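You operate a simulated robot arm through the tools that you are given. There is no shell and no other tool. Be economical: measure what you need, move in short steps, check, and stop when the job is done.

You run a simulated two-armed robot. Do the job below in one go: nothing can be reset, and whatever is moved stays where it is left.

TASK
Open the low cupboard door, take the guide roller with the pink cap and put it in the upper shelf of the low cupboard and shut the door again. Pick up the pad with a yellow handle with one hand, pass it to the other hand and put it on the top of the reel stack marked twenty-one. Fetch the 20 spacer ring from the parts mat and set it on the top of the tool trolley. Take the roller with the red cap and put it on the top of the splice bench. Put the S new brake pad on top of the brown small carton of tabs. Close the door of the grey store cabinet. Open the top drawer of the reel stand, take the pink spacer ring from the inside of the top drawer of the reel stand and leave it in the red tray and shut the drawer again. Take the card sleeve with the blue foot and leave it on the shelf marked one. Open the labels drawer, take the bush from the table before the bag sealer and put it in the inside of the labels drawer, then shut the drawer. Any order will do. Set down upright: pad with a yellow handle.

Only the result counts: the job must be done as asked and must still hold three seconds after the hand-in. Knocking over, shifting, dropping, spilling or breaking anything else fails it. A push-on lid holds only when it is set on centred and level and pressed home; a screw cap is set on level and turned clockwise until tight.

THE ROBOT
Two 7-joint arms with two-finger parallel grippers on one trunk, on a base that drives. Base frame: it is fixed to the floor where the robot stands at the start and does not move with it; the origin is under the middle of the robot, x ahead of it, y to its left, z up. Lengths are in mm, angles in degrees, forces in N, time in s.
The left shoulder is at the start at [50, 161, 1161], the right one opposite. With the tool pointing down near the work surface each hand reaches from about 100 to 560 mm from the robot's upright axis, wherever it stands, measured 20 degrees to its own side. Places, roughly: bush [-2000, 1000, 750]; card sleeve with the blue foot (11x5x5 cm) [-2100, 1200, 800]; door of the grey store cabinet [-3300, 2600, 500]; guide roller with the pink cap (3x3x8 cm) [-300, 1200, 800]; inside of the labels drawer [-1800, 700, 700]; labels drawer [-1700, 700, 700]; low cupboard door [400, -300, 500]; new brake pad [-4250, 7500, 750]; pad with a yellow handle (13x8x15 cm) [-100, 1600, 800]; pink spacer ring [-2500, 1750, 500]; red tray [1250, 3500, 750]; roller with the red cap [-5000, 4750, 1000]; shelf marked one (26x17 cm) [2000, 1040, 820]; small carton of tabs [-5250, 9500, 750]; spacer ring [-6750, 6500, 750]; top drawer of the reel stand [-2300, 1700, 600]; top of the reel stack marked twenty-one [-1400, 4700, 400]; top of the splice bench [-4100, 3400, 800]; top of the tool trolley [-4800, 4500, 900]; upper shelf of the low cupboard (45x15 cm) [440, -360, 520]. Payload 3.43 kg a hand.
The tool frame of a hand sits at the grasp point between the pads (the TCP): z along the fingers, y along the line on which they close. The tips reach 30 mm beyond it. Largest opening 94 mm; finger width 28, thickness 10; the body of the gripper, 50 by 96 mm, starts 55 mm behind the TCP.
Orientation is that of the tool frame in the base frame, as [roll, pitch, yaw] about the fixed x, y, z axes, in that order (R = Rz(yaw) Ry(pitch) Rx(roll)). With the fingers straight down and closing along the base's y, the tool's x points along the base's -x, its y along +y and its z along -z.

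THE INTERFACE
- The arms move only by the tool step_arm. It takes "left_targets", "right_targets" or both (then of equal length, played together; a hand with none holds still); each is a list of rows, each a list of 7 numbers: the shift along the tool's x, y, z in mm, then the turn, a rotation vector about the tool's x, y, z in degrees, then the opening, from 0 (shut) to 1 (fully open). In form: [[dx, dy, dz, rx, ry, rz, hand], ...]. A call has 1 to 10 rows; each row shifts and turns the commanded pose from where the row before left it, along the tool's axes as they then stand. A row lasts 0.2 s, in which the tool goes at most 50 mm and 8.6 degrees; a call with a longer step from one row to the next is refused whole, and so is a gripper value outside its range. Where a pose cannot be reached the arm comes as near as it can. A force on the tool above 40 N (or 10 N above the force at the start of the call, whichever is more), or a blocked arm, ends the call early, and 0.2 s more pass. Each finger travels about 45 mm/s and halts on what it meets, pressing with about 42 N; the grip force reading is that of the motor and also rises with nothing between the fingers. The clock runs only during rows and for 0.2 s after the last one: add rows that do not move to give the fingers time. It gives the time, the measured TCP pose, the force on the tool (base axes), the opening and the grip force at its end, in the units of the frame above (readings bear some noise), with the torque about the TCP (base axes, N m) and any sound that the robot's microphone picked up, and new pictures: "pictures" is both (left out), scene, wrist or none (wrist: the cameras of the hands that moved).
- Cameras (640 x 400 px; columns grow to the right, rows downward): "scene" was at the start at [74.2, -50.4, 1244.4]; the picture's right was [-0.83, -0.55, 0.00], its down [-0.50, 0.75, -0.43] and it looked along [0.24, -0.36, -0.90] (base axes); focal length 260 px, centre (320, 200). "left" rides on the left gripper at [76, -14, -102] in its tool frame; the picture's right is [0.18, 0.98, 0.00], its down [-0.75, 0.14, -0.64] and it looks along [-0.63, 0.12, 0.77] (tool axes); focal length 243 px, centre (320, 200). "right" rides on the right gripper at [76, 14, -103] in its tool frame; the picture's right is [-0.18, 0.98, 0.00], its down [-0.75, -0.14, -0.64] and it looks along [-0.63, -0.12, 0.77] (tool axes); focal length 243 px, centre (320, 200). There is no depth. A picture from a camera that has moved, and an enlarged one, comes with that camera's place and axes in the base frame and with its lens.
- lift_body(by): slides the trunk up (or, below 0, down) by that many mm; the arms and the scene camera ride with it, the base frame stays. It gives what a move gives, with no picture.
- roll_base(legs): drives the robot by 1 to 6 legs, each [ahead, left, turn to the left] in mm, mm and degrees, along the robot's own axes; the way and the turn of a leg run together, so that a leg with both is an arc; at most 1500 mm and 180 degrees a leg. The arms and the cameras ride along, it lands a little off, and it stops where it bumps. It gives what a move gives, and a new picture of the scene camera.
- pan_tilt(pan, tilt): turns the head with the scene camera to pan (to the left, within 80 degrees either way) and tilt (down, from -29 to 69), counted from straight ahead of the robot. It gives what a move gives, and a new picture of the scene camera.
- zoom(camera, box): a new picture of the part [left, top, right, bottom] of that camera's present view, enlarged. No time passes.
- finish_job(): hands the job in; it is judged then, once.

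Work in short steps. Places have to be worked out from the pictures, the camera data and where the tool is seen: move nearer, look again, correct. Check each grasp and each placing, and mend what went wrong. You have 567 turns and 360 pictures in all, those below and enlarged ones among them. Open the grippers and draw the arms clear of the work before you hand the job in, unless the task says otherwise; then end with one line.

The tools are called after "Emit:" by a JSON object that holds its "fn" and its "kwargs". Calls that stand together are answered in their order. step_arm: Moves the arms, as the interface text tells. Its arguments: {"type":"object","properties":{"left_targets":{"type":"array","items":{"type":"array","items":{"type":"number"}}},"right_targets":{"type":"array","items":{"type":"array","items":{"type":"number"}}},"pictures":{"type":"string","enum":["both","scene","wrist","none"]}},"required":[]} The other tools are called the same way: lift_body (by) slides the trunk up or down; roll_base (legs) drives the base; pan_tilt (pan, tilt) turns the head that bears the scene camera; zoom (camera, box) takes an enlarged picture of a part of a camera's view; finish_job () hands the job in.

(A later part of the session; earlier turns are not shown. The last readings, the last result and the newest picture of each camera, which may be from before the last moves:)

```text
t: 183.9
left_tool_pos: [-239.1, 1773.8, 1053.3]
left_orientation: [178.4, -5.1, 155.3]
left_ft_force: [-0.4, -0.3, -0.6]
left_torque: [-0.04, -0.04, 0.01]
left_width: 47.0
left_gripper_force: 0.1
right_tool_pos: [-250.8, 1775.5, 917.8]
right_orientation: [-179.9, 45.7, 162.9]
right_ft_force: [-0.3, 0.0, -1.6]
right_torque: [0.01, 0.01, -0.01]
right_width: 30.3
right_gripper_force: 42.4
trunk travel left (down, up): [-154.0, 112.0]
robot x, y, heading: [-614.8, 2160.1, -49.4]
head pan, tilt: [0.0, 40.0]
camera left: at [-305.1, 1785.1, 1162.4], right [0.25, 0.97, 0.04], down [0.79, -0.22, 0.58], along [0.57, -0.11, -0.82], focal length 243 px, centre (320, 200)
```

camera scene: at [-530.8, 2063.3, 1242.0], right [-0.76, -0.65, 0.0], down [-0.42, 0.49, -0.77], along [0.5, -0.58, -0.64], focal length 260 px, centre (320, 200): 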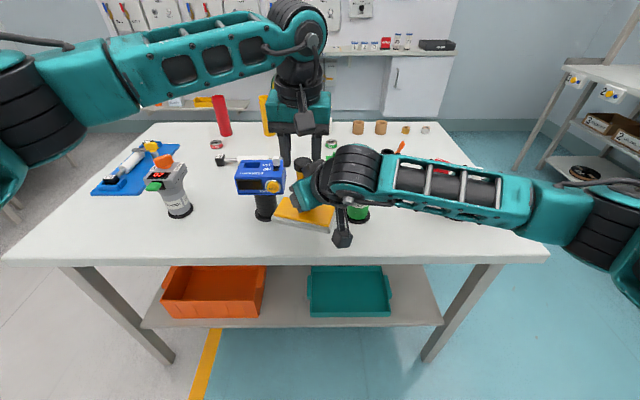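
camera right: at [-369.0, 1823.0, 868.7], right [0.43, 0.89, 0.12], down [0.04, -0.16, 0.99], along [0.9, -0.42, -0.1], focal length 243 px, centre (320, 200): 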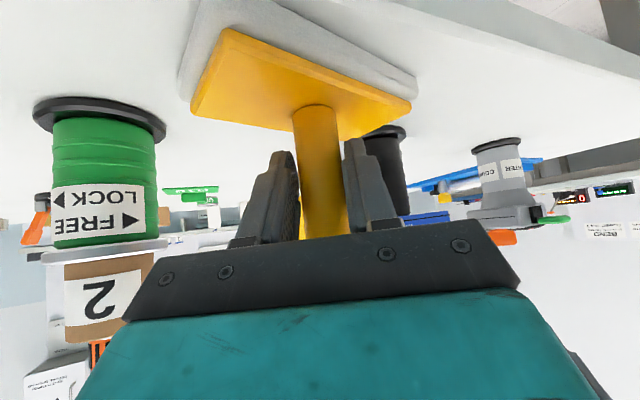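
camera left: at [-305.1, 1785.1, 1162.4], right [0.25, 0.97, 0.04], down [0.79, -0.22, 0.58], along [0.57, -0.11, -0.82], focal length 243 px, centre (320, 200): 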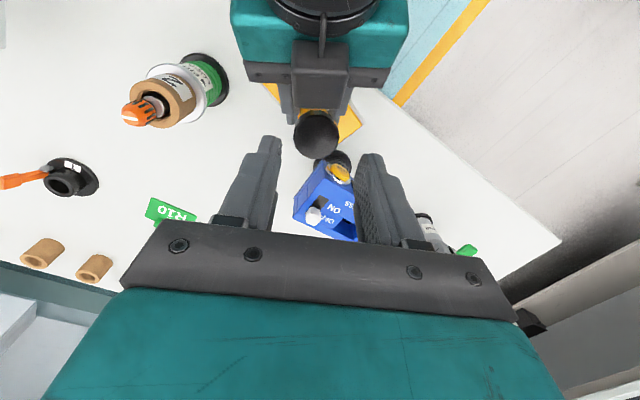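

Now the left hand is parallel to the right one, with the cap in line. I descend 50 mm first.

Emit:
{"fn": "step_arm", "kwargs": {"left_targets": [[2, -1, 16, 0, 0, 0, 0.5], [0.5, -0.7, 16, 0, 0, 0, 0.5], [-1.5, 0, 16, 0, 0, 0, 0.5]], "pictures": "wrist"}}

```text
t: 184.7
left_tool_pos: [-243.4, 1775.0, 1005.4]
left_orientation: [178.5, -5.1, 155.3]
left_ft_force: [0.1, 0.3, 0.0]
left_torque: [-0.01, -0.05, 0.0]
left_width: 46.9
left_gripper_force: 0.1
right_tool_pos: [-249.0, 1775.3, 916.9]
right_orientation: [-179.8, 45.8, 162.9]
right_ft_force: [0.6, -0.5, -1.2]
right_torque: [-0.02, 0.01, 0.01]
right_width: 30.2
right_gripper_force: 41.7
trunk travel left (down, up): [-154.0, 112.0]
robot x, y, heading: [-610.9, 2156.5, -49.5]
head pan, tilt: [0.0, 40.0]
camera left: at [-309.9, 1786.9, 1114.0], right [0.25, 0.97, 0.04], down [0.79, -0.22, 0.58], along [0.57, -0.11, -0.82], focal length 243 px, centre (320, 200)
```

left: 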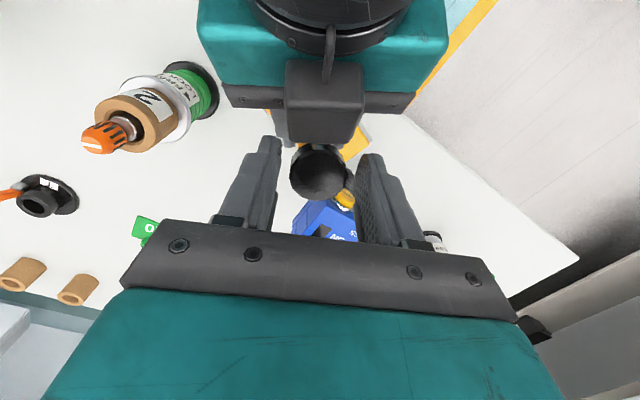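

Cap is centred between the fingers. I go 18 mm further down and close the left hand.

Emit:
{"fn": "step_arm", "kwargs": {"left_targets": [[-0.8, 0, 9, 0, 0, 0, 0.5], [-0.8, 0, 9, 0, 0, 0, 0.5], [0, 0, 0, 0, 0, 0, 0.2], [0, 0, 0, 0, 0, 0, 0], [0, 0, 0, 0, 0, 0, 0], [0, 0, 0, 0, 0, 0, 0]], "pictures": "both"}}

```text
t: 186.1
left_tool_pos: [-243.0, 1775.0, 986.8]
left_orientation: [178.7, -5.0, 155.3]
left_ft_force: [-2.2, -5.6, 0.1]
left_torque: [-0.71, 0.58, -0.06]
left_width: 27.5
left_gripper_force: 42.0
right_tool_pos: [-249.4, 1777.0, 917.6]
right_orientation: [-179.9, 45.9, 163.0]
right_ft_force: [1.5, 5.8, -0.1]
right_torque: [0.32, -0.47, 0.07]
right_width: 30.2
right_gripper_force: 41.8
trunk travel left (down, up): [-154.0, 112.0]
robot x, y, heading: [-613.3, 2155.1, -49.2]
head pan, tilt: [0.0, 40.0]
camera scene: at [-530.8, 2063.3, 1242.1], right [-0.76, -0.65, 0.0], down [-0.42, 0.49, -0.77], along [0.5, -0.58, -0.64], focal length 260 px, centre (320, 200)
camera left: at [-309.8, 1787.2, 1096.4], right [0.25, 0.97, 0.04], down [0.79, -0.22, 0.58], along [0.57, -0.11, -0.82], focal length 243 px, centre (320, 200)
```

scene: 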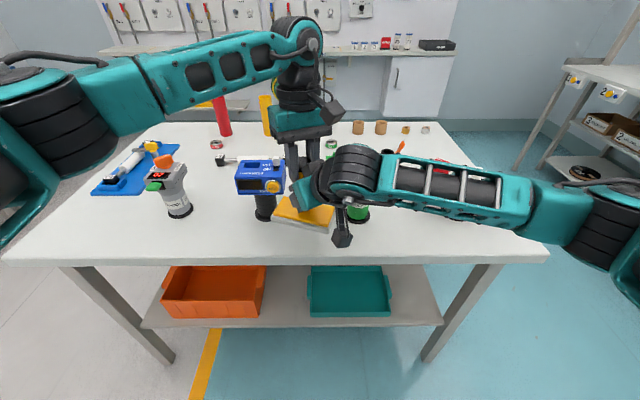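
left: 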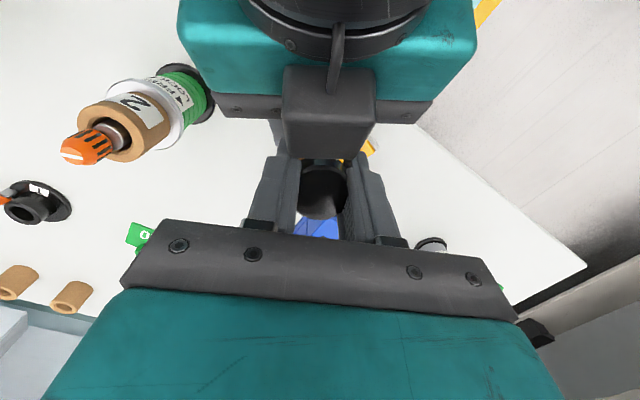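

Left now holds the cap (42 N grip). I open the right hand and draw it straight back.

Emit:
{"fn": "step_arm", "kwargs": {"right_targets": [[0, 0, 0, 0, 0, 0, 0.5], [0, 0, 0, 0, 0, 0, 0.9], [0, 0, 0, 0, 0, 0, 0.9], [0, 0, 0, 0, 0, 0, 0.9], [14, 0, -14, 0, 0, 0, 0.9], [20, 0, -20, 0, 0, 0, 0.9], [28, 0, -28, 0, 0, 0, 0.9], [28, 0, -28, 0, 0, 0, 0.9]], "pictures": "both"}}

```text
t: 187.9
left_tool_pos: [-243.3, 1774.7, 986.6]
left_orientation: [178.5, -5.1, 155.4]
left_ft_force: [0.1, 0.0, -0.2]
left_torque: [-0.06, 0.04, -0.02]
left_width: 26.8
left_gripper_force: 42.4
right_tool_pos: [-373.6, 1813.8, 916.7]
right_orientation: [-179.8, 45.8, 162.9]
right_ft_force: [0.1, -0.4, 0.1]
right_torque: [0.0, 0.0, -0.04]
right_width: 84.5
right_gripper_force: 0.1
trunk travel left (down, up): [-154.0, 112.0]
robot x, y, heading: [-612.4, 2157.8, -49.3]
head pan, tilt: [0.0, 40.0]
camera scene: at [-531.2, 2063.3, 1242.1], right [-0.76, -0.65, 0.0], down [-0.42, 0.49, -0.77], along [0.5, -0.58, -0.64], focal length 260 px, centre (320, 200)
camera right: at [-488.8, 1865.6, 932.5], right [0.41, 0.9, 0.13], down [0.02, -0.15, 0.99], along [0.91, -0.41, -0.08], focal length 243 px, centre (320, 200)
```

scene: 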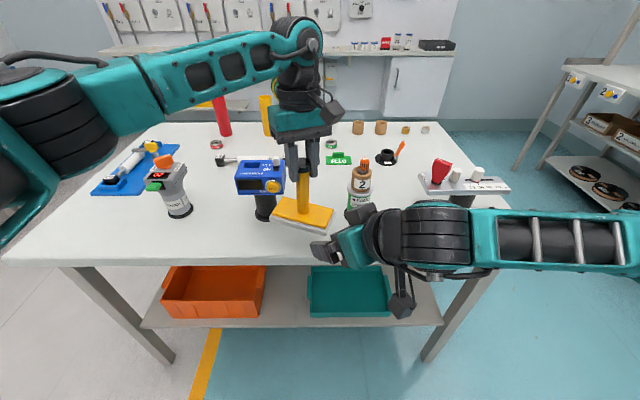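
right: 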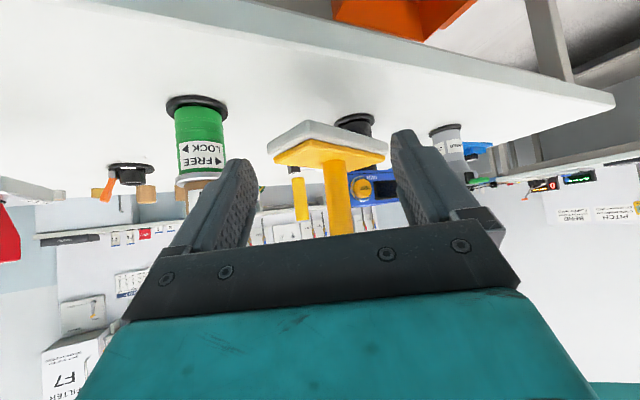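

Handover done; the pad hangs from the left hand, but only by the fingertips on the cap. For a safe carry I set it down here briefly and re-grip lower on the handle with the left hand.

Emit:
{"fn": "lift_body", "kwargs": {"by": -60}}

Emit:
{"fn": "step_arm", "kwargs": {"left_targets": [[-0.3, 0, 3, 0, 0, 0, 0], [-0.3, 0, 3, 0, 0, 0, 0], [-0.2, 0, 2, 0, 0, 0, 0], [-0.2, 0, 2, 0, 0, 0, 0]], "pictures": "none"}}

```text
t: 188.9
left_tool_pos: [-242.1, 1775.4, 927.4]
left_orientation: [178.5, -5.0, 155.3]
left_ft_force: [0.3, 0.6, 0.1]
left_torque: [0.04, -0.01, 0.04]
left_width: 26.3
left_gripper_force: 42.0
right_tool_pos: [-372.1, 1814.7, 855.7]
right_orientation: [-179.7, 45.8, 163.0]
right_ft_force: [-0.8, 0.2, 0.0]
right_torque: [-0.02, -0.04, 0.01]
right_width: 84.9
right_gripper_force: 0.0
trunk travel left (down, up): [-94.0, 172.0]
robot x, y, heading: [-613.7, 2156.6, -49.5]
head pan, tilt: [0.0, 40.0]
```

```text
t: 189.9
left_tool_pos: [-241.1, 1776.5, 921.5]
left_orientation: [179.0, -4.7, 155.3]
left_ft_force: [6.6, -2.2, 28.9]
left_torque: [-0.44, 1.03, 0.11]
left_width: 26.9
left_gripper_force: 42.1
right_tool_pos: [-371.3, 1815.2, 857.6]
right_orientation: [-179.7, 45.8, 162.9]
right_ft_force: [-0.1, 0.5, -0.1]
right_torque: [0.0, 0.03, 0.02]
right_width: 84.7
right_gripper_force: 0.1
trunk travel left (down, up): [-94.0, 172.0]
robot x, y, heading: [-617.0, 2159.2, -49.4]
head pan, tilt: [0.0, 40.0]
```

Set down (29 N). I open, go 38 mm lower around the handle, and look.

Emit:
{"fn": "step_arm", "kwargs": {"left_targets": [[0, 0, 0, 0, 0, 0, 0.4], [0, 0, 0, 0, 0, 0, 0.7], [0, 0, 0, 0, 0, 0, 0.7], [-1, 0, 13, 0, 0, 0, 0.7], [-1, 0, 13, 0, 0, 0, 0.7], [-1, 0, 13, 0, 0, 0, 0.7]], "pictures": "both"}}

```text
t: 191.3
left_tool_pos: [-241.9, 1776.9, 877.7]
left_orientation: [178.6, -5.0, 155.4]
left_ft_force: [-0.5, 0.4, -0.2]
left_torque: [0.0, 0.02, 0.0]
left_width: 65.8
left_gripper_force: 0.2
right_tool_pos: [-370.7, 1814.6, 856.5]
right_orientation: [-179.8, 45.8, 162.9]
right_ft_force: [0.2, -0.2, -0.2]
right_torque: [0.01, 0.01, -0.03]
right_width: 84.7
right_gripper_force: 0.0
trunk travel left (down, up): [-94.0, 172.0]
robot x, y, heading: [-610.0, 2159.6, -49.4]
head pan, tilt: [0.0, 40.0]
camera scene: at [-530.9, 2063.3, 1182.1], right [-0.76, -0.65, 0.0], down [-0.42, 0.49, -0.77], along [0.5, -0.58, -0.64], focal length 260 px, centre (320, 200)
camera left: at [-309.7, 1788.5, 986.8], right [0.25, 0.97, 0.04], down [0.79, -0.22, 0.58], along [0.57, -0.11, -0.82], focal length 243 px, centre (320, 200)
```

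scene: 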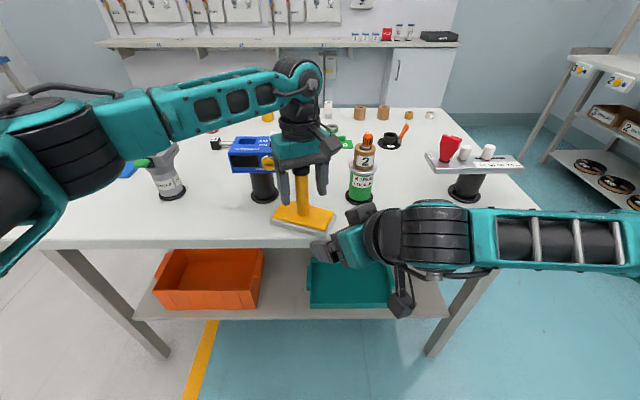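
left: 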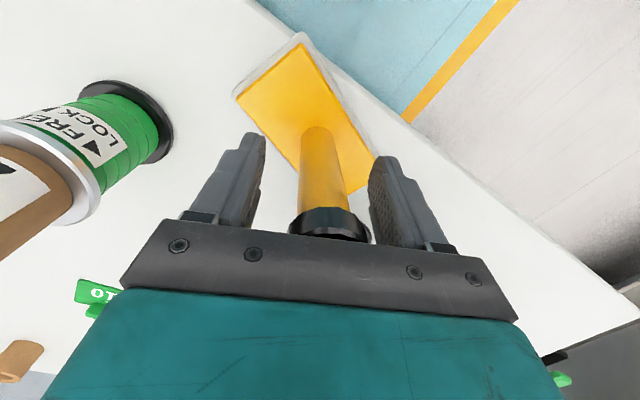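

Well around the handle. I close the left hand.

Emit:
{"fn": "step_arm", "kwargs": {"left_targets": [[0, 0, 0, 0, 0, 0, 0.3], [0, 0, 0, 0, 0, 0, 0], [0, 0, 0, 0, 0, 0, 0], [0, 0, 0, 0, 0, 0, 0], [0, 0, 0, 0, 0, 0, 0]], "right_targets": [[20, -20, -28, 0, 0, 0, 0.9], [20, -30, -28, 0, 0, 0, 0.5], [0, -40, 0, 0, 0, 0, 0], [0, -40, 0, 0, 0, 0, 0], [0, 0, 0, 0, 0, 0, 0]], "pictures": "none"}}

Emit:
{"fn": "lift_body", "kwargs": {"by": 170}}

```text
t: 192.5
left_tool_pos: [-243.0, 1775.9, 880.1]
left_orientation: [178.6, -5.0, 155.2]
left_ft_force: [-2.2, -1.4, 4.4]
left_torque: [-0.43, 0.49, -0.07]
left_width: 27.7
left_gripper_force: 42.0
right_tool_pos: [-476.3, 1712.6, 868.5]
right_orientation: [-179.6, 45.7, 163.0]
right_ft_force: [0.0, 0.4, 0.3]
right_torque: [0.0, 0.02, 0.0]
right_width: 0.0
right_gripper_force: 1.8
trunk travel left (down, up): [-94.0, 172.0]
robot x, y, heading: [-611.8, 2160.6, -49.3]
head pan, tilt: [0.0, 40.0]
```

```text
t: 194.4
left_tool_pos: [-241.8, 1776.6, 1048.8]
left_orientation: [178.5, -5.0, 155.4]
left_ft_force: [-0.2, 0.6, -1.8]
left_torque: [0.0, -0.01, 0.02]
left_width: 27.1
left_gripper_force: 41.9
right_tool_pos: [-475.1, 1711.1, 1038.0]
right_orientation: [-179.8, 45.7, 162.9]
right_ft_force: [-0.1, 0.3, -0.7]
right_torque: [-0.01, 0.01, -0.03]
right_width: 0.0
right_gripper_force: 33.0
trunk travel left (down, up): [-264.0, 2.0]
robot x, y, heading: [-611.2, 2160.7, -49.3]
head pan, tilt: [0.0, 40.0]
```

Firm grip (27 mm handle), lifted. I back off and turn toward the reel stacks, then look.

Emit:
{"fn": "roll_base", "kwargs": {"legs": [[-400, 0, 0], [0, 0, 156]]}}

Emit:
{"fn": "pan_tilt", "kwargs": {"pan": 0, "tilt": 20}}

```text
t: 203.3
left_tool_pos: [-1058.3, 2955.2, 1047.7]
left_orientation: [178.6, -4.9, -48.3]
left_ft_force: [0.6, 0.2, -1.3]
left_torque: [-0.01, 0.0, 0.01]
left_width: 27.6
left_gripper_force: 42.1
right_tool_pos: [-816.7, 2920.8, 1037.3]
right_orientation: [-179.8, 45.7, -40.6]
right_ft_force: [0.0, -0.5, -0.6]
right_torque: [0.01, 0.0, 0.01]
right_width: 0.0
right_gripper_force: 32.8
trunk travel left (down, up): [-264.0, 2.0]
robot x, y, heading: [-871.1, 2458.5, 107.2]
head pan, tilt: [0.0, 40.0]
camera scene: at [-906.9, 2578.2, 1352.1], right [0.96, 0.29, 0.0], down [0.19, -0.61, -0.77], along [-0.23, 0.73, -0.64], focal length 260 px, centre (320, 200)
```

scene: 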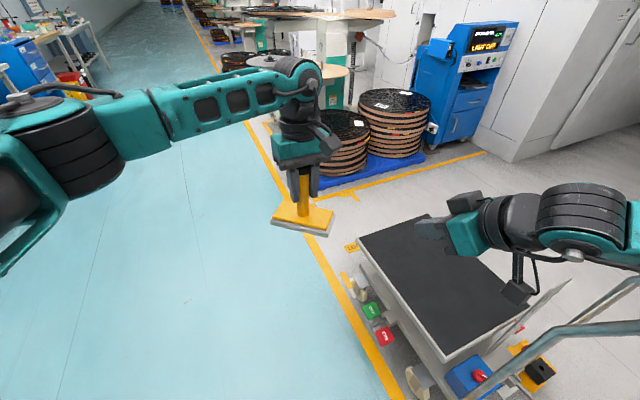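

```text
t: 204.2
left_tool_pos: [-1057.1, 2954.9, 1048.7]
left_orientation: [178.5, -4.9, -48.3]
left_ft_force: [-0.4, 0.0, -2.5]
left_torque: [0.02, -0.02, -0.02]
left_width: 27.1
left_gripper_force: 42.0
right_tool_pos: [-818.2, 2921.2, 1038.2]
right_orientation: [-179.9, 45.8, -40.7]
right_ft_force: [0.0, 0.2, -0.7]
right_torque: [0.01, -0.01, 0.03]
right_width: 0.0
right_gripper_force: 33.0
trunk travel left (down, up): [-264.0, 2.0]
robot x, y, heading: [-867.9, 2457.8, 107.2]
head pan, tilt: [0.0, 20.0]
camera scene: at [-909.3, 2586.0, 1383.4], right [0.96, 0.29, 0.0], down [0.1, -0.33, -0.94], along [-0.28, 0.9, -0.34], focal length 260 px, centre (320, 200)
```

scene: 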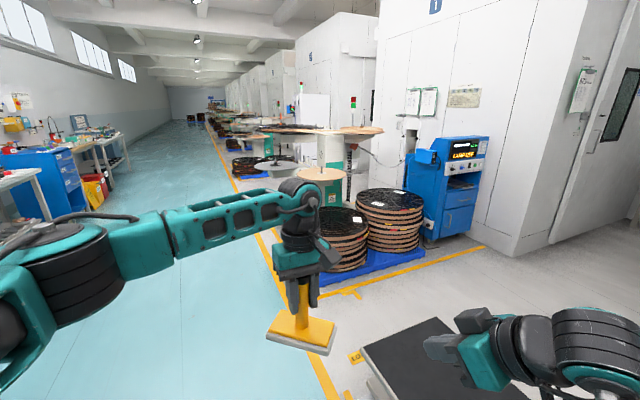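

The near stack at about (-1347,4713) should be the one marked twenty-one. A cart stands right ahead on the right, so I shift left into the aisle, go forward and turn toward the stack.

Emit:
{"fn": "roll_base", "kwargs": {"legs": [[0, 400, 0], [850, 0, 0], [850, 0, 0], [0, 0, -45]]}}

Emit:
{"fn": "zoom", "kwargs": {"camera": "scene", "box": [160, 100, 480, 300]}}

```text
t: 217.0
left_tool_pos: [-1552.2, 4459.4, 1047.6]
left_orientation: [178.5, -5.1, -92.5]
left_ft_force: [0.1, 0.3, -1.4]
left_torque: [-0.01, -0.01, 0.03]
left_width: 27.4
left_gripper_force: 41.9
right_tool_pos: [-1404.9, 4269.2, 1038.0]
right_orientation: [-179.7, 45.8, -84.8]
right_ft_force: [-0.5, 0.5, -0.4]
right_torque: [-0.02, -0.01, 0.02]
right_width: 0.3
right_gripper_force: 32.9
trunk travel left (down, up): [-264.0, 2.0]
robot x, y, heading: [-1763.1, 3972.5, 63.0]
head pan, tilt: [0.0, 20.0]
camera scene: at [-1704.1, 4091.7, 1383.5], right [0.89, -0.45, 0.0], down [-0.16, -0.3, -0.94], along [0.43, 0.84, -0.34], focal length 260 px, centre (320, 200)
```

scene: 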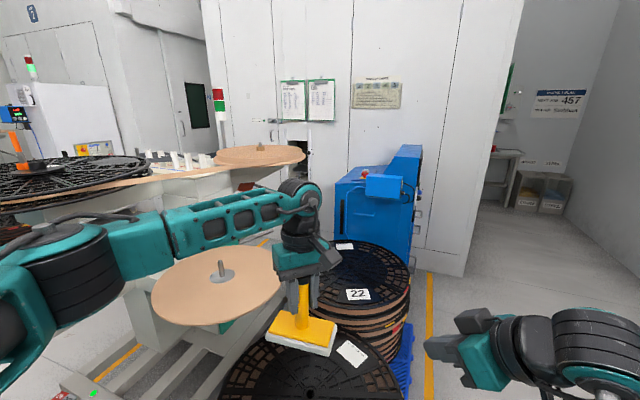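

```text
2.00 times, centred on (320, 200) of scene
camera zoom: at [-1704.1, 4091.7, 1383.5], right [0.89, -0.45, 0.0], down [-0.16, -0.3, -0.94], along [0.43, 0.84, -0.34], focal length 520 px, centre (320, 200)
```

zoom: 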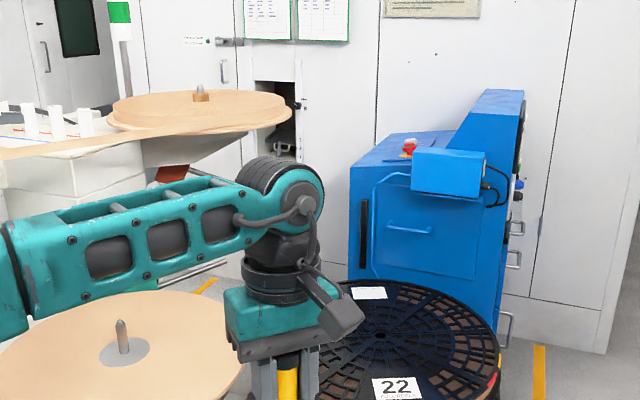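

The farther stack is marked 22; I tilt down to see the near one.

Emit:
{"fn": "pan_tilt", "kwargs": {"pan": 0, "tilt": 50}}

Emit:
{"fn": "zoom", "kwargs": {"camera": "scene", "box": [240, 60, 400, 160]}}

```text
t: 217.9
left_tool_pos: [-1552.9, 4460.1, 1048.3]
left_orientation: [178.5, -4.9, -92.4]
left_ft_force: [-1.2, 0.4, -1.1]
left_torque: [-0.02, 0.01, -0.04]
left_width: 26.9
left_gripper_force: 42.3
right_tool_pos: [-1403.4, 4268.0, 1037.9]
right_orientation: [-179.8, 45.8, -84.9]
right_ft_force: [0.4, 0.7, 0.2]
right_torque: [-0.04, 0.0, 0.01]
right_width: 0.0
right_gripper_force: 33.1
trunk travel left (down, up): [-264.0, 2.0]
robot x, y, heading: [-1765.5, 3969.5, 62.8]
head pan, tilt: [0.0, 50.0]
camera scene: at [-1711.5, 4077.4, 1338.0], right [0.89, -0.45, 0.0], down [-0.35, -0.68, -0.64], along [0.29, 0.57, -0.77], focal length 260 px, centre (320, 200)
```

scene: 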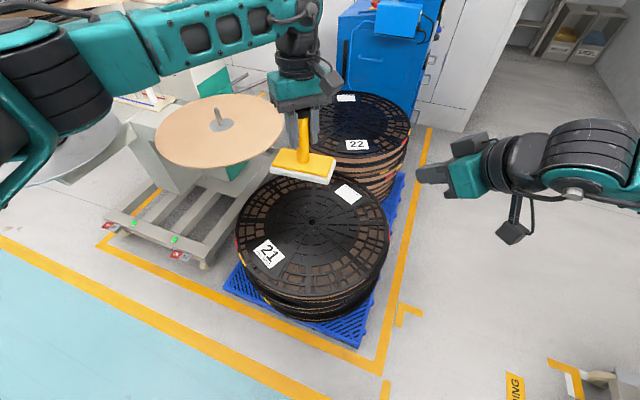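

```text
4.00 times, centred on (320, 110) of scene
camera zoom: at [-1711.5, 4077.4, 1338.0], right [0.89, -0.45, 0.0], down [-0.35, -0.68, -0.64], along [0.29, 0.57, -0.77], focal length 1040 px, centre (320, 560)
```

zoom: 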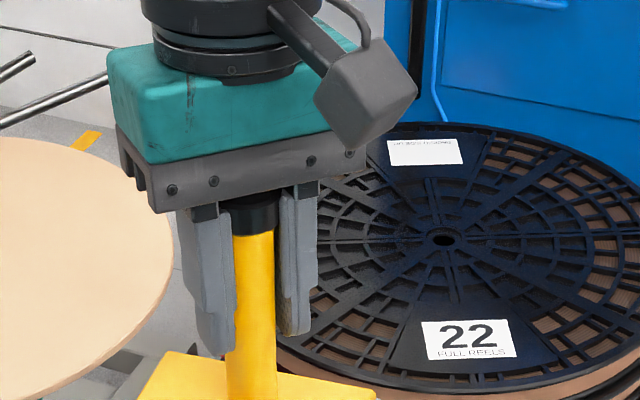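

Stack 21 is the near one, hub about 775 mm ahead. I roll 40 mm closer, lower the trunk and see.

Emit:
{"fn": "roll_base", "kwargs": {"legs": [[40, 0, 0]]}}

Emit:
{"fn": "lift_body", "kwargs": {"by": -262}}

Emit:
{"fn": "step_arm", "kwargs": {"left_targets": [[-4, 0, 45, 0, 0, 0, 0], [-4, 0, 45, 0, 0, 0, 0], [-4, 0, 45, 0, 0, 0, 0]]}}

```text
t: 218.8
left_tool_pos: [-1534.1, 4495.3, 1048.4]
left_orientation: [178.4, -5.1, -92.3]
left_ft_force: [-0.3, 0.2, -1.6]
left_torque: [-0.01, -0.02, -0.04]
left_width: 27.5
left_gripper_force: 41.9
right_tool_pos: [-1386.2, 4305.1, 1036.6]
right_orientation: [-179.8, 45.8, -84.8]
right_ft_force: [-0.5, -0.9, -0.5]
right_torque: [-0.04, 0.04, 0.0]
right_width: 0.1
right_gripper_force: 33.2
trunk travel left (down, up): [-264.0, 2.0]
robot x, y, heading: [-1744.5, 4004.9, 62.8]
head pan, tilt: [0.0, 50.0]
camera scene: at [-1692.9, 4114.0, 1337.7], right [0.89, -0.45, 0.0], down [-0.35, -0.68, -0.64], along [0.29, 0.57, -0.77], focal length 260 px, centre (320, 200)
```

scene: 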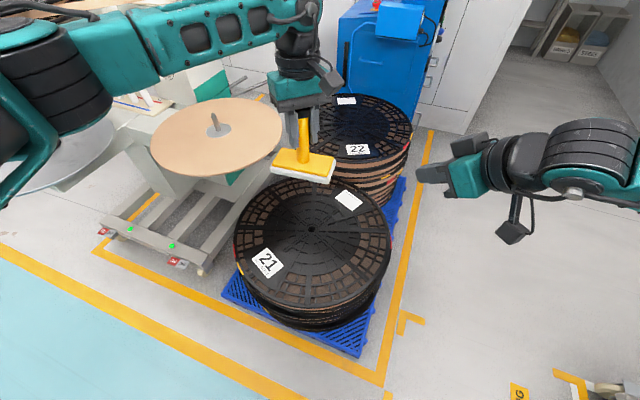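

```text
t: 221.5
left_tool_pos: [-1533.8, 4494.9, 785.8]
left_orientation: [178.5, -5.0, -92.4]
left_ft_force: [-1.0, 0.1, -0.9]
left_torque: [0.0, 0.0, -0.01]
left_width: 27.4
left_gripper_force: 42.4
right_tool_pos: [-1386.9, 4303.4, 776.5]
right_orientation: [-179.8, 45.8, -84.9]
right_ft_force: [0.6, 0.3, -0.8]
right_torque: [0.05, 0.02, 0.05]
right_width: 0.0
right_gripper_force: 32.9
trunk travel left (down, up): [-2.0, 264.0]
robot x, y, heading: [-1746.0, 4005.7, 63.3]
head pan, tilt: [0.0, 50.0]
```

```text
t: 222.3
left_tool_pos: [-1538.7, 4494.6, 652.0]
left_orientation: [178.4, -4.9, -92.4]
left_ft_force: [-0.3, 0.0, -0.9]
left_torque: [0.01, -0.02, -0.03]
left_width: 26.9
left_gripper_force: 42.0
right_tool_pos: [-1387.1, 4304.0, 775.1]
right_orientation: [-179.8, 45.9, -84.8]
right_ft_force: [0.2, -0.1, 0.9]
right_torque: [0.01, -0.02, 0.01]
right_width: 0.1
right_gripper_force: 32.9
trunk travel left (down, up): [-2.0, 264.0]
robot x, y, heading: [-1747.2, 4008.1, 62.8]
head pan, tilt: [0.0, 50.0]
camera scene: at [-1693.5, 4112.9, 1076.0], right [0.89, -0.45, 0.0], down [-0.35, -0.68, -0.64], along [0.29, 0.57, -0.77], focal length 260 px, centre (320, 200)
camera left: at [-1523.8, 4427.2, 760.3], right [-0.99, -0.14, 0.04], down [-0.09, 0.81, 0.58], along [-0.11, 0.57, -0.82], focal length 243 px, centre (320, 200)
```

scene: 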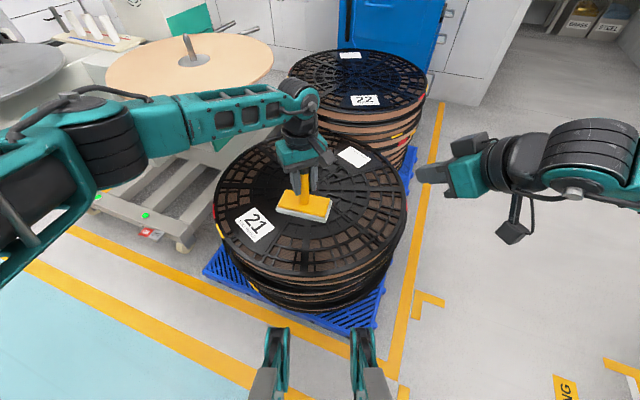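
left: 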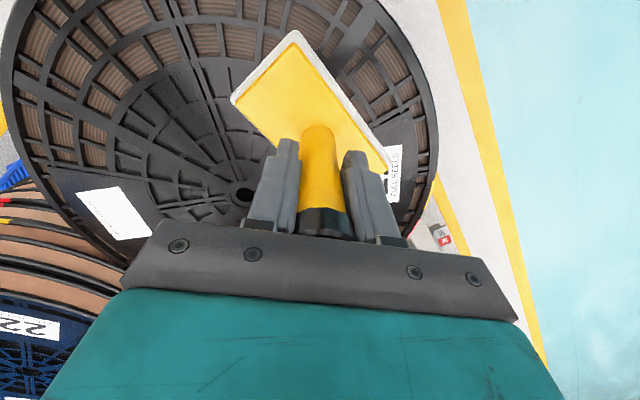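

Pad is above the stack near its hub (surface somewhere 400–465). I lower 60 mm then probe in small steps.

Emit:
{"fn": "step_arm", "kwargs": {"left_targets": [[-1.8, 0, 20, 0, 0, 0, 0], [-1.8, 0, 20, 0, 0, 0, 0], [-1, 0, 10, 0, 0, 0, 0], [-0.5, 0, 5, 0, 0, 0, 0], [-0.5, 0, 5, 0, 0, 0, 0], [-0.5, 0, 5, 0, 0, 0, 0]], "pictures": "scene"}}

```text
t: 223.7
left_tool_pos: [-1540.0, 4495.6, 585.3]
left_orientation: [178.6, -5.2, -92.4]
left_ft_force: [0.7, 0.9, -0.9]
left_torque: [-0.03, -0.02, 0.03]
left_width: 27.1
left_gripper_force: 41.9
right_tool_pos: [-1386.9, 4302.8, 775.1]
right_orientation: [-179.9, 45.7, -84.8]
right_ft_force: [-0.1, -0.4, 0.4]
right_torque: [0.02, 0.0, 0.0]
right_width: 0.1
right_gripper_force: 33.2
trunk travel left (down, up): [-2.0, 264.0]
robot x, y, heading: [-1742.8, 4005.9, 63.0]
head pan, tilt: [0.0, 50.0]
camera scene: at [-1693.4, 4112.9, 1075.9], right [0.89, -0.45, 0.0], down [-0.35, -0.68, -0.64], along [0.29, 0.57, -0.77], focal length 260 px, centre (320, 200)
```

scene: 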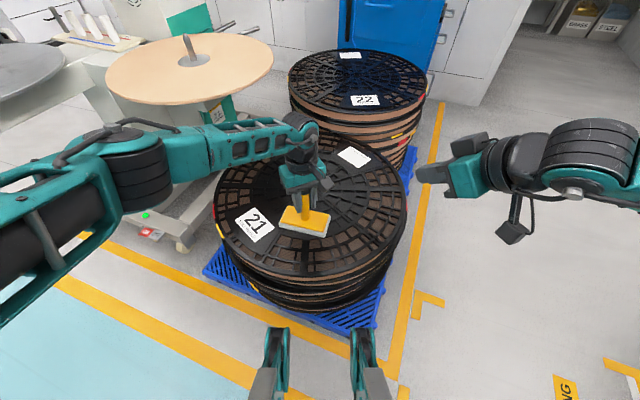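

No contact yet; continue down.

Emit:
{"fn": "step_arm", "kwargs": {"left_targets": [[-0.6, 0, 7, 0, 0, 0, 0], [-0.6, 0, 7, 0, 0, 0, 0], [-0.6, 0, 7, 0, 0, 0, 0], [-0.5, 0, 5, 0, 0, 0, 0], [-0.5, 0, 5, 0, 0, 0, 0], [-0.5, 0, 5, 0, 0, 0, 0], [-0.5, 0, 5, 0, 0, 0, 0], [-0.5, 0, 5, 0, 0, 0, 0]], "pictures": "scene"}}

```text
t: 225.5
left_tool_pos: [-1540.9, 4496.1, 539.6]
left_orientation: [178.5, -5.0, -92.5]
left_ft_force: [0.4, -0.4, -0.8]
left_torque: [0.0, 0.0, -0.04]
left_width: 27.2
left_gripper_force: 42.2
right_tool_pos: [-1387.1, 4304.7, 775.2]
right_orientation: [-179.8, 45.8, -84.8]
right_ft_force: [-0.1, -0.6, -0.3]
right_torque: [0.02, 0.01, -0.01]
right_width: 0.0
right_gripper_force: 33.3
trunk travel left (down, up): [-2.0, 264.0]
robot x, y, heading: [-1746.9, 4006.6, 62.9]
head pan, tilt: [0.0, 50.0]
camera scene: at [-1693.4, 4112.9, 1075.9], right [0.89, -0.45, 0.0], down [-0.35, -0.68, -0.64], along [0.29, 0.57, -0.77], focal length 260 px, centre (320, 200)
```

scene: 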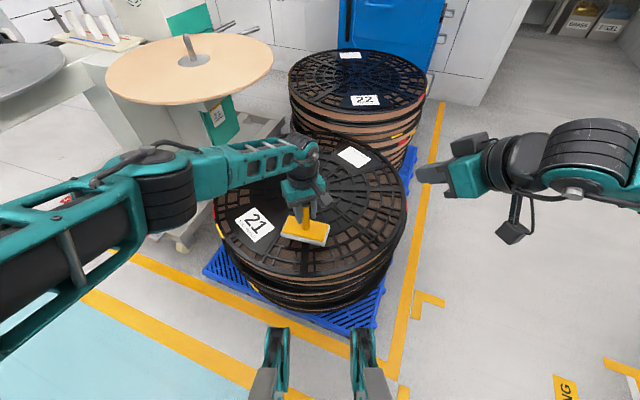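

Still free; continue.

Emit:
{"fn": "step_arm", "kwargs": {"left_targets": [[-0.5, 0, 5, 0, 0, 0, 0], [-0.5, 0, 5, 0, 0, 0, 0], [-0.4, 0, 4, 0, 0, 0, 0], [-0.4, 0, 4, 0, 0, 0, 0], [-0.4, 0, 4, 0, 0, 0, 0], [-0.4, 0, 4, 0, 0, 0, 0], [-0.4, 0, 4, 0, 0, 0, 0], [-0.4, 0, 4, 0, 0, 0, 0]], "pictures": "none"}}

```text
t: 227.3
left_tool_pos: [-1541.7, 4498.2, 508.7]
left_orientation: [178.6, -4.8, -92.5]
left_ft_force: [-8.2, -1.1, 24.9]
left_torque: [-0.59, -1.0, -0.2]
left_width: 27.2
left_gripper_force: 41.7
right_tool_pos: [-1386.4, 4302.5, 778.1]
right_orientation: [-179.6, 45.9, -84.6]
right_ft_force: [-1.0, -0.3, 0.8]
right_torque: [-0.02, 0.0, -0.04]
right_width: 0.3
right_gripper_force: 32.9
trunk travel left (down, up): [-2.0, 264.0]
robot x, y, heading: [-1751.5, 4005.8, 63.2]
head pan, tilt: [0.0, 50.0]
```

Contact (25 N) at surface z≈400. I ease off, release, and lift the hand straight up.

Emit:
{"fn": "step_arm", "kwargs": {"left_targets": [[0.2, 0, -2, 0, 0, 0, 0], [0, 0, 0, 0, 0, 0, 0.4], [0, 0, 0, 0, 0, 0, 0.8], [0, 0, 0, 0, 0, 0, 0.9], [0, 0, 0, 0, 0, 0, 0.9], [1, 0, -20, 0, 0, 0, 0.9], [2.5, 0, -35, 0, 0, 0, 0.9], [3, 0, -40, 0, 0, 0, 0.9], [3, 0, -40, 0, 0, 0, 0.9]], "pictures": "both"}}

```text
t: 229.3
left_tool_pos: [-1537.8, 4497.2, 642.4]
left_orientation: [178.5, -5.0, -92.4]
left_ft_force: [-0.3, -0.6, -0.4]
left_torque: [-0.01, 0.0, 0.0]
left_width: 84.4
left_gripper_force: 0.1
right_tool_pos: [-1387.6, 4304.5, 775.6]
right_orientation: [-179.9, 45.8, -84.6]
right_ft_force: [0.3, 0.5, 0.0]
right_torque: [0.0, 0.0, -0.02]
right_width: 0.0
right_gripper_force: 33.0
trunk travel left (down, up): [-2.0, 264.0]
robot x, y, heading: [-1748.4, 4008.7, 63.0]
head pan, tilt: [0.0, 50.0]
camera scene: at [-1693.5, 4112.8, 1075.9], right [0.89, -0.45, 0.0], down [-0.35, -0.68, -0.64], along [0.29, 0.57, -0.77], focal length 260 px, centre (320, 200)
camera left: at [-1522.7, 4428.8, 751.0], right [-0.99, -0.14, 0.04], down [-0.09, 0.81, 0.58], along [-0.11, 0.57, -0.82], focal length 243 px, centre (320, 200)
```

scene: 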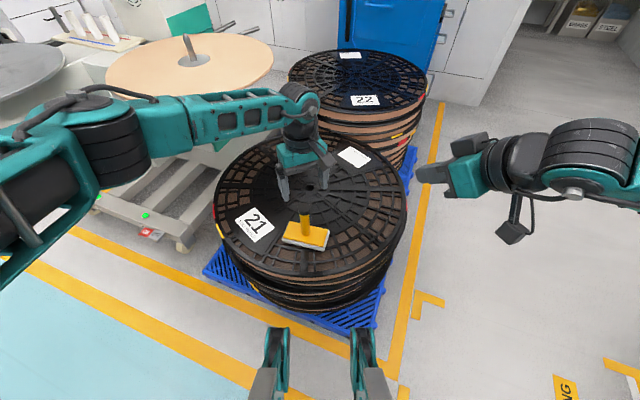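
left: 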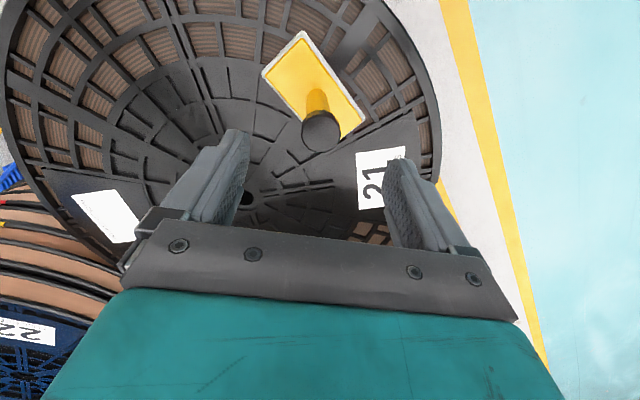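

The pad stands upright on stack 21. Next I head down the aisle; I raise the trunk, tuck the left hand, back off and turn along the aisle to look.

Emit:
{"fn": "lift_body", "kwargs": {"by": 240}}

Emit:
{"fn": "roll_base", "kwargs": {"legs": [[-300, 0, 0], [0, 0, 68], [0, 450, 0]]}}

Emit:
{"fn": "pan_tilt", "kwargs": {"pan": 0, "tilt": 15}}

```text
t: 231.8
left_tool_pos: [-1538.0, 4497.1, 881.4]
left_orientation: [178.5, -5.0, -92.4]
left_ft_force: [-0.1, 0.3, -0.2]
left_torque: [0.01, -0.01, -0.01]
left_width: 84.7
left_gripper_force: 0.1
right_tool_pos: [-1386.0, 4303.3, 1016.0]
right_orientation: [-179.8, 45.8, -84.9]
right_ft_force: [0.5, 0.2, -0.6]
right_torque: [0.0, 0.03, 0.02]
right_width: 0.1
right_gripper_force: 33.6
trunk travel left (down, up): [-242.0, 24.0]
robot x, y, heading: [-1745.6, 4005.2, 62.9]
head pan, tilt: [0.0, 50.0]
```

```text
t: 239.1
left_tool_pos: [-2600.0, 3817.4, 881.3]
left_orientation: [178.5, -4.9, -24.0]
left_ft_force: [0.2, -0.1, 0.0]
left_torque: [0.02, -0.01, -0.01]
left_width: 84.5
left_gripper_force: 0.1
right_tool_pos: [-2364.5, 3888.0, 1014.7]
right_orientation: [-179.5, 45.7, -16.3]
right_ft_force: [0.1, 1.3, -0.4]
right_torque: [-0.01, 0.0, -0.02]
right_width: 0.0
right_gripper_force: 33.0
trunk travel left (down, up): [-242.0, 24.0]
robot x, y, heading: [-2219.3, 3441.4, 131.4]
head pan, tilt: [0.0, 50.0]
camera scene: at [-2299.1, 3532.2, 1315.9], right [0.75, 0.66, 0.0], down [0.51, -0.57, -0.64], along [-0.42, 0.48, -0.77], focal length 260 px, centre (320, 200)
```

scene: 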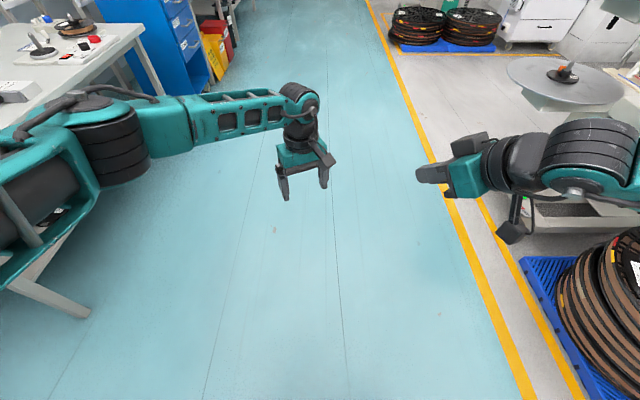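

```text
t: 240.1
left_tool_pos: [-2599.3, 3818.6, 881.9]
left_orientation: [178.5, -5.0, -24.0]
left_ft_force: [-0.2, -0.3, 0.5]
left_torque: [0.04, 0.05, -0.01]
left_width: 84.7
left_gripper_force: 0.0
right_tool_pos: [-2365.5, 3887.2, 1017.2]
right_orientation: [-179.8, 45.8, -16.3]
right_ft_force: [-0.2, -0.2, -0.3]
right_torque: [0.03, 0.0, 0.03]
right_width: 0.0
right_gripper_force: 33.0
trunk travel left (down, up): [-242.0, 24.0]
robot x, y, heading: [-2222.5, 3440.4, 131.7]
head pan, tilt: [0.0, 15.0]
camera scene: at [-2309.7, 3544.8, 1369.6], right [0.75, 0.66, 0.0], down [0.17, -0.19, -0.97], along [-0.64, 0.72, -0.26], focal length 260 px, centre (320, 200)
```

scene: 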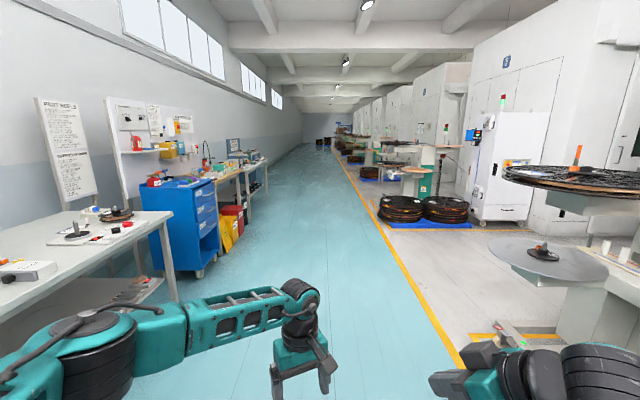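

The aisle is clear. I drive 3.9 m along it toward the brake-pad table.

Emit:
{"fn": "roll_base", "kwargs": {"legs": [[1300, 0, 0], [1300, 0, 0], [1300, 0, 0]]}}

Emit:
{"fn": "pan_tilt", "kwargs": {"pan": -45, "tilt": 20}}

```text
t: 259.0
left_tool_pos: [-5165.9, 6767.5, 881.7]
left_orientation: [178.5, -5.0, -24.7]
left_ft_force: [-0.3, 0.1, 1.6]
left_torque: [-0.03, 0.02, -0.01]
left_width: 84.6
left_gripper_force: 0.0
right_tool_pos: [-4929.7, 6835.5, 1016.4]
right_orientation: [-179.8, 45.8, -17.0]
right_ft_force: [0.8, 0.3, -0.2]
right_torque: [0.0, -0.04, -0.02]
right_width: 0.1
right_gripper_force: 32.8
trunk travel left (down, up): [-242.0, 24.0]
robot x, y, heading: [-4793.1, 6387.3, 130.6]
head pan, tilt: [0.0, 15.0]
camera scene: at [-4879.4, 6491.7, 1369.6], right [0.76, 0.65, 0.0], down [0.17, -0.2, -0.97], along [-0.63, 0.73, -0.26], focal length 260 px, centre (320, 200)
```

scene: 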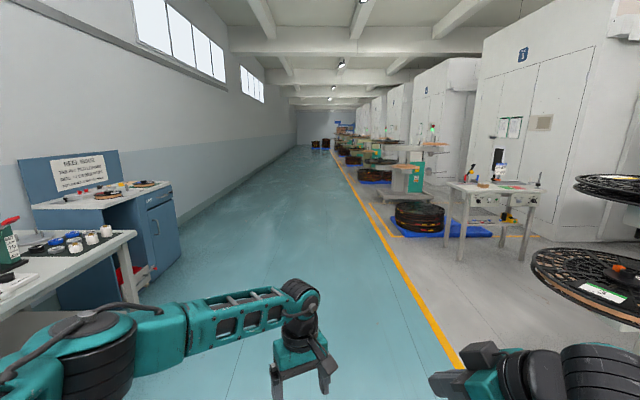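

```text
t: 260.1
left_tool_pos: [-5165.7, 6769.4, 881.1]
left_orientation: [178.5, -5.1, -24.7]
left_ft_force: [0.3, 1.4, -0.5]
left_torque: [0.01, -0.02, -0.01]
left_width: 84.5
left_gripper_force: 0.0
right_tool_pos: [-4930.2, 6835.4, 1015.2]
right_orientation: [-179.8, 45.8, -17.0]
right_ft_force: [0.8, 0.3, 0.4]
right_torque: [-0.02, 0.0, 0.02]
right_width: 0.1
right_gripper_force: 32.8
trunk travel left (down, up): [-242.0, 24.0]
robot x, y, heading: [-4793.8, 6390.5, 130.7]
head pan, tilt: [-45.0, 20.0]
camera scene: at [-4811.5, 6513.6, 1361.5], right [1.0, -0.07, 0.0], down [-0.03, -0.34, -0.94], along [0.07, 0.94, -0.34], focal length 260 px, centre (320, 200)
```

scene: 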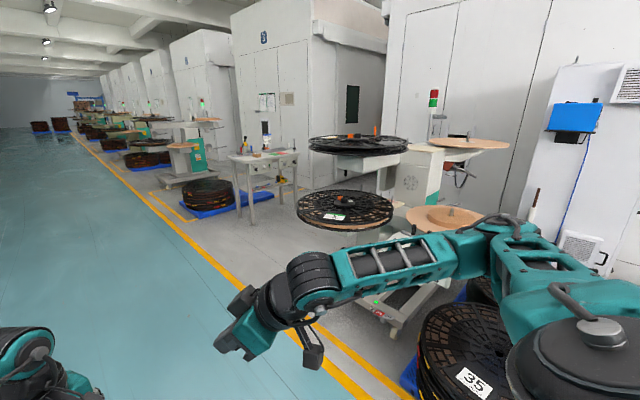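

The small white table ahead-right should hold the carton; the brake pad is near the machine to my right. I turn right to face that spot.

Emit:
{"fn": "roll_base", "kwargs": {"legs": [[0, 0, -67]]}}

Emit:
{"fn": "pan_tilt", "kwargs": {"pan": 0, "tilt": 25}}

```text
t: 263.4
left_tool_pos: [-4588.7, 6880.8, 882.7]
left_orientation: [178.5, -5.0, -91.8]
left_ft_force: [0.4, -0.8, -0.4]
left_torque: [-0.01, 0.02, -0.03]
left_width: 84.4
left_gripper_force: 0.1
right_tool_pos: [-4434.5, 6689.8, 1015.2]
right_orientation: [-179.8, 45.8, -84.1]
right_ft_force: [0.2, 0.2, 0.1]
right_torque: [0.02, 0.0, 0.04]
right_width: 0.0
right_gripper_force: 32.8
trunk travel left (down, up): [-242.0, 24.0]
robot x, y, heading: [-4790.6, 6386.5, 63.6]
head pan, tilt: [-45.0, 20.0]
camera scene: at [-4686.1, 6455.8, 1361.5], right [0.32, -0.95, 0.0], down [-0.32, -0.11, -0.94], along [0.89, 0.3, -0.34], focal length 260 px, centre (320, 200)
```

scene: 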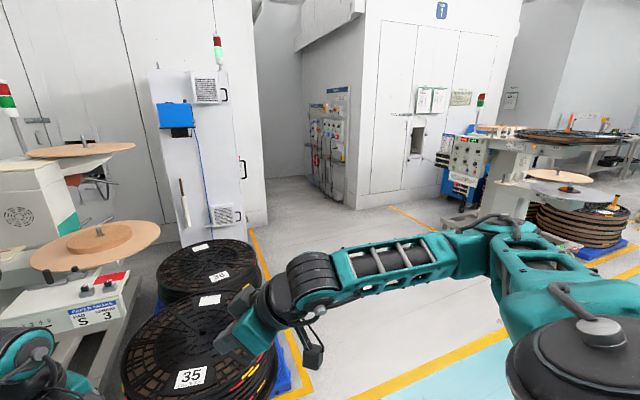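

```text
t: 264.5
left_tool_pos: [-4588.0, 6879.9, 882.0]
left_orientation: [178.5, -4.9, -91.7]
left_ft_force: [-0.3, -0.3, -0.3]
left_torque: [0.0, 0.01, -0.02]
left_width: 84.4
left_gripper_force: 0.0
right_tool_pos: [-4434.3, 6689.2, 1015.1]
right_orientation: [-179.8, 45.9, -84.1]
right_ft_force: [-0.5, 0.9, -0.4]
right_torque: [0.01, 0.03, 0.0]
right_width: 0.1
right_gripper_force: 33.2
trunk travel left (down, up): [-242.0, 24.0]
robot x, y, heading: [-4791.5, 6390.6, 63.8]
head pan, tilt: [0.0, 25.0]
camera scene: at [-4733.3, 6508.7, 1353.4], right [0.9, -0.45, 0.0], down [-0.19, -0.38, -0.91], along [0.4, 0.81, -0.42], focal length 260 px, centre (320, 200)
```

scene: 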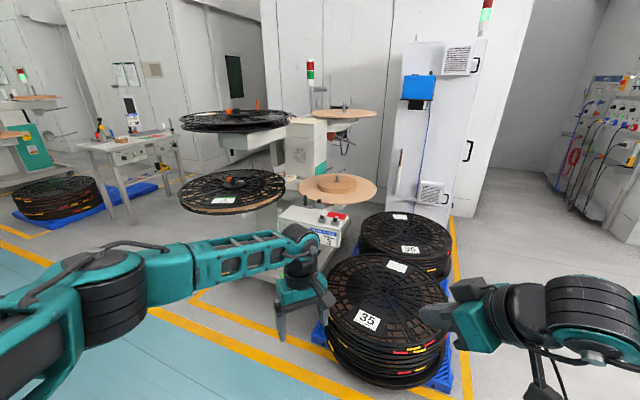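

A machine panel with a red item is at the centre. I zoom on it.

Emit:
{"fn": "zoom", "kwargs": {"camera": "scene", "box": [250, 150, 410, 250]}}

Emit:
{"fn": "zoom", "kwargs": {"camera": "scene", "box": [70, 80, 198, 160]}}

```text
4.00 times, centred on (330, 200) of scene
camera zoom: at [-4733.3, 6508.7, 1353.4], right [0.9, -0.45, 0.0], down [-0.19, -0.38, -0.91], along [0.4, 0.81, -0.42], focal length 1040 px, centre (280, 200)
```

zoom: 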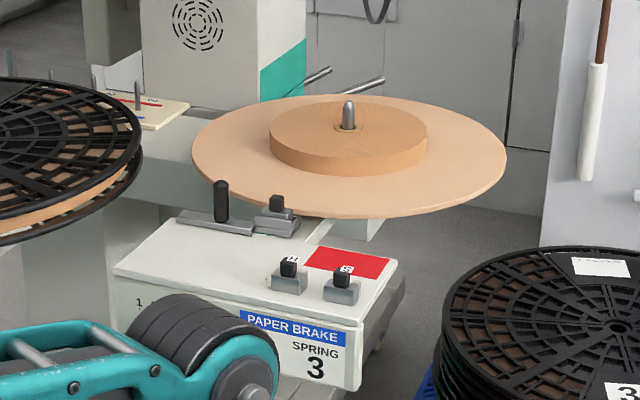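

```text
5.00 times, centred on (134, 120) of scene
camera zoom: at [-4733.3, 6508.7, 1353.4], right [0.9, -0.45, 0.0], down [-0.19, -0.38, -0.91], along [0.4, 0.81, -0.42], focal length 1300 px, centre (1250, 600)
```

zoom: 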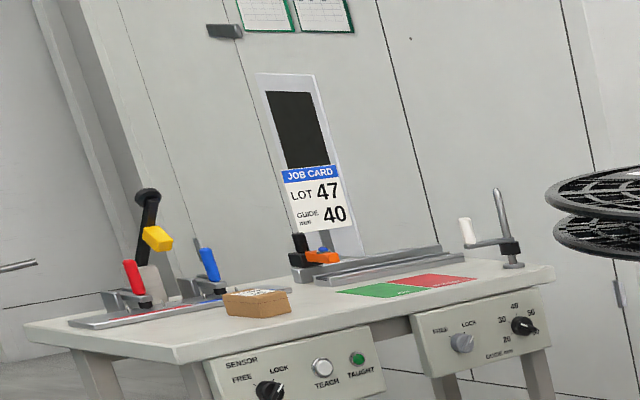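

Two small grey brake pads with lettered knobs sit on the paper-brake box. I approach square to the box from the aisle side.

Emit:
{"fn": "roll_base", "kwargs": {"legs": [[0, 0, -22.5], [0, 600, 0], [560, 0, 0]]}}

Emit:
{"fn": "pan_tilt", "kwargs": {"pan": -15, "tilt": 45}}

```text
t: 271.9
left_tool_pos: [-4389.8, 7590.8, 880.9]
left_orientation: [178.6, -5.1, -114.1]
left_ft_force: [0.2, -0.5, 0.3]
left_torque: [0.01, 0.01, -0.04]
left_width: 84.5
left_gripper_force: 0.1
right_tool_pos: [-4321.0, 7355.7, 1015.9]
right_orientation: [-179.8, 45.8, -106.4]
right_ft_force: [1.0, -0.1, 0.0]
right_torque: [0.0, -0.02, -0.04]
right_width: 0.0
right_gripper_force: 32.5
trunk travel left (down, up): [-242.0, 24.0]
robot x, y, heading: [-4763.4, 7212.6, 41.0]
head pan, tilt: [0.0, 25.0]
camera scene: at [-4665.6, 7301.6, 1353.4], right [0.66, -0.75, 0.0], down [-0.32, -0.28, -0.91], along [0.68, 0.6, -0.42], focal length 260 px, centre (320, 200)
```

scene: 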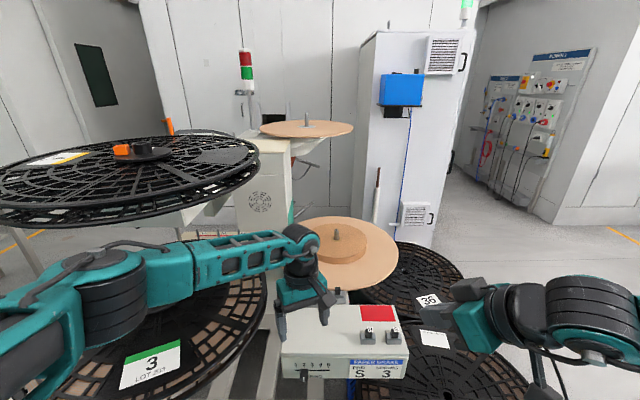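

```text
t: 272.8
left_tool_pos: [-4390.1, 7589.9, 882.2]
left_orientation: [178.6, -4.9, -114.2]
left_ft_force: [-0.2, 0.1, 1.4]
left_torque: [0.0, 0.01, -0.01]
left_width: 84.8
left_gripper_force: 0.1
right_tool_pos: [-4321.6, 7356.0, 1015.5]
right_orientation: [-179.7, 45.9, -106.4]
right_ft_force: [-0.4, -0.7, -0.7]
right_torque: [-0.02, 0.0, 0.01]
right_width: 0.0
right_gripper_force: 32.7
trunk travel left (down, up): [-242.0, 24.0]
robot x, y, heading: [-4762.2, 7214.9, 41.4]
head pan, tilt: [-15.0, 45.0]
camera scene: at [-4662.2, 7276.6, 1322.9], right [0.44, -0.9, 0.0], down [-0.63, -0.31, -0.71], along [0.63, 0.31, -0.71], focal length 260 px, centre (320, 200)
```

scene: 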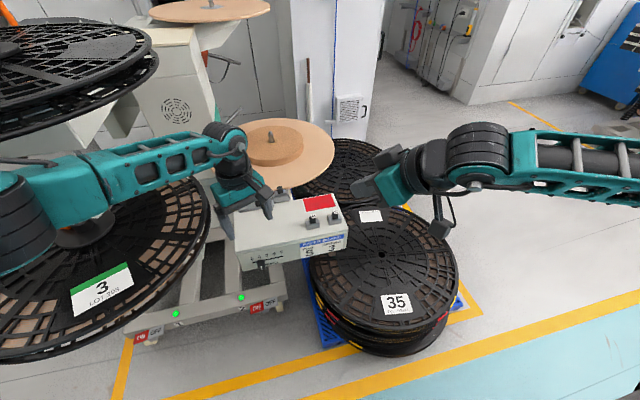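

I zoom on the two brake pads to read the letters, noting the left arm is close to the reels.

Emit:
{"fn": "zoom", "kwargs": {"camera": "scene", "box": [220, 170, 380, 270]}}

```text
4.00 times, centred on (300, 220) of scene
camera zoom: at [-4662.2, 7276.6, 1322.9], right [0.44, -0.9, 0.0], down [-0.63, -0.31, -0.71], along [0.63, 0.31, -0.71], focal length 1040 px, centre (400, 120)
```

zoom: 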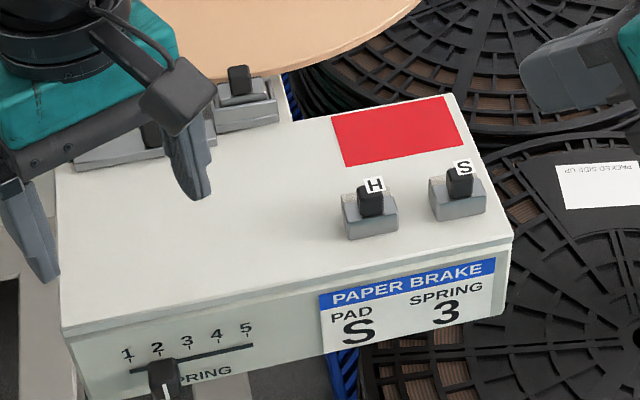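

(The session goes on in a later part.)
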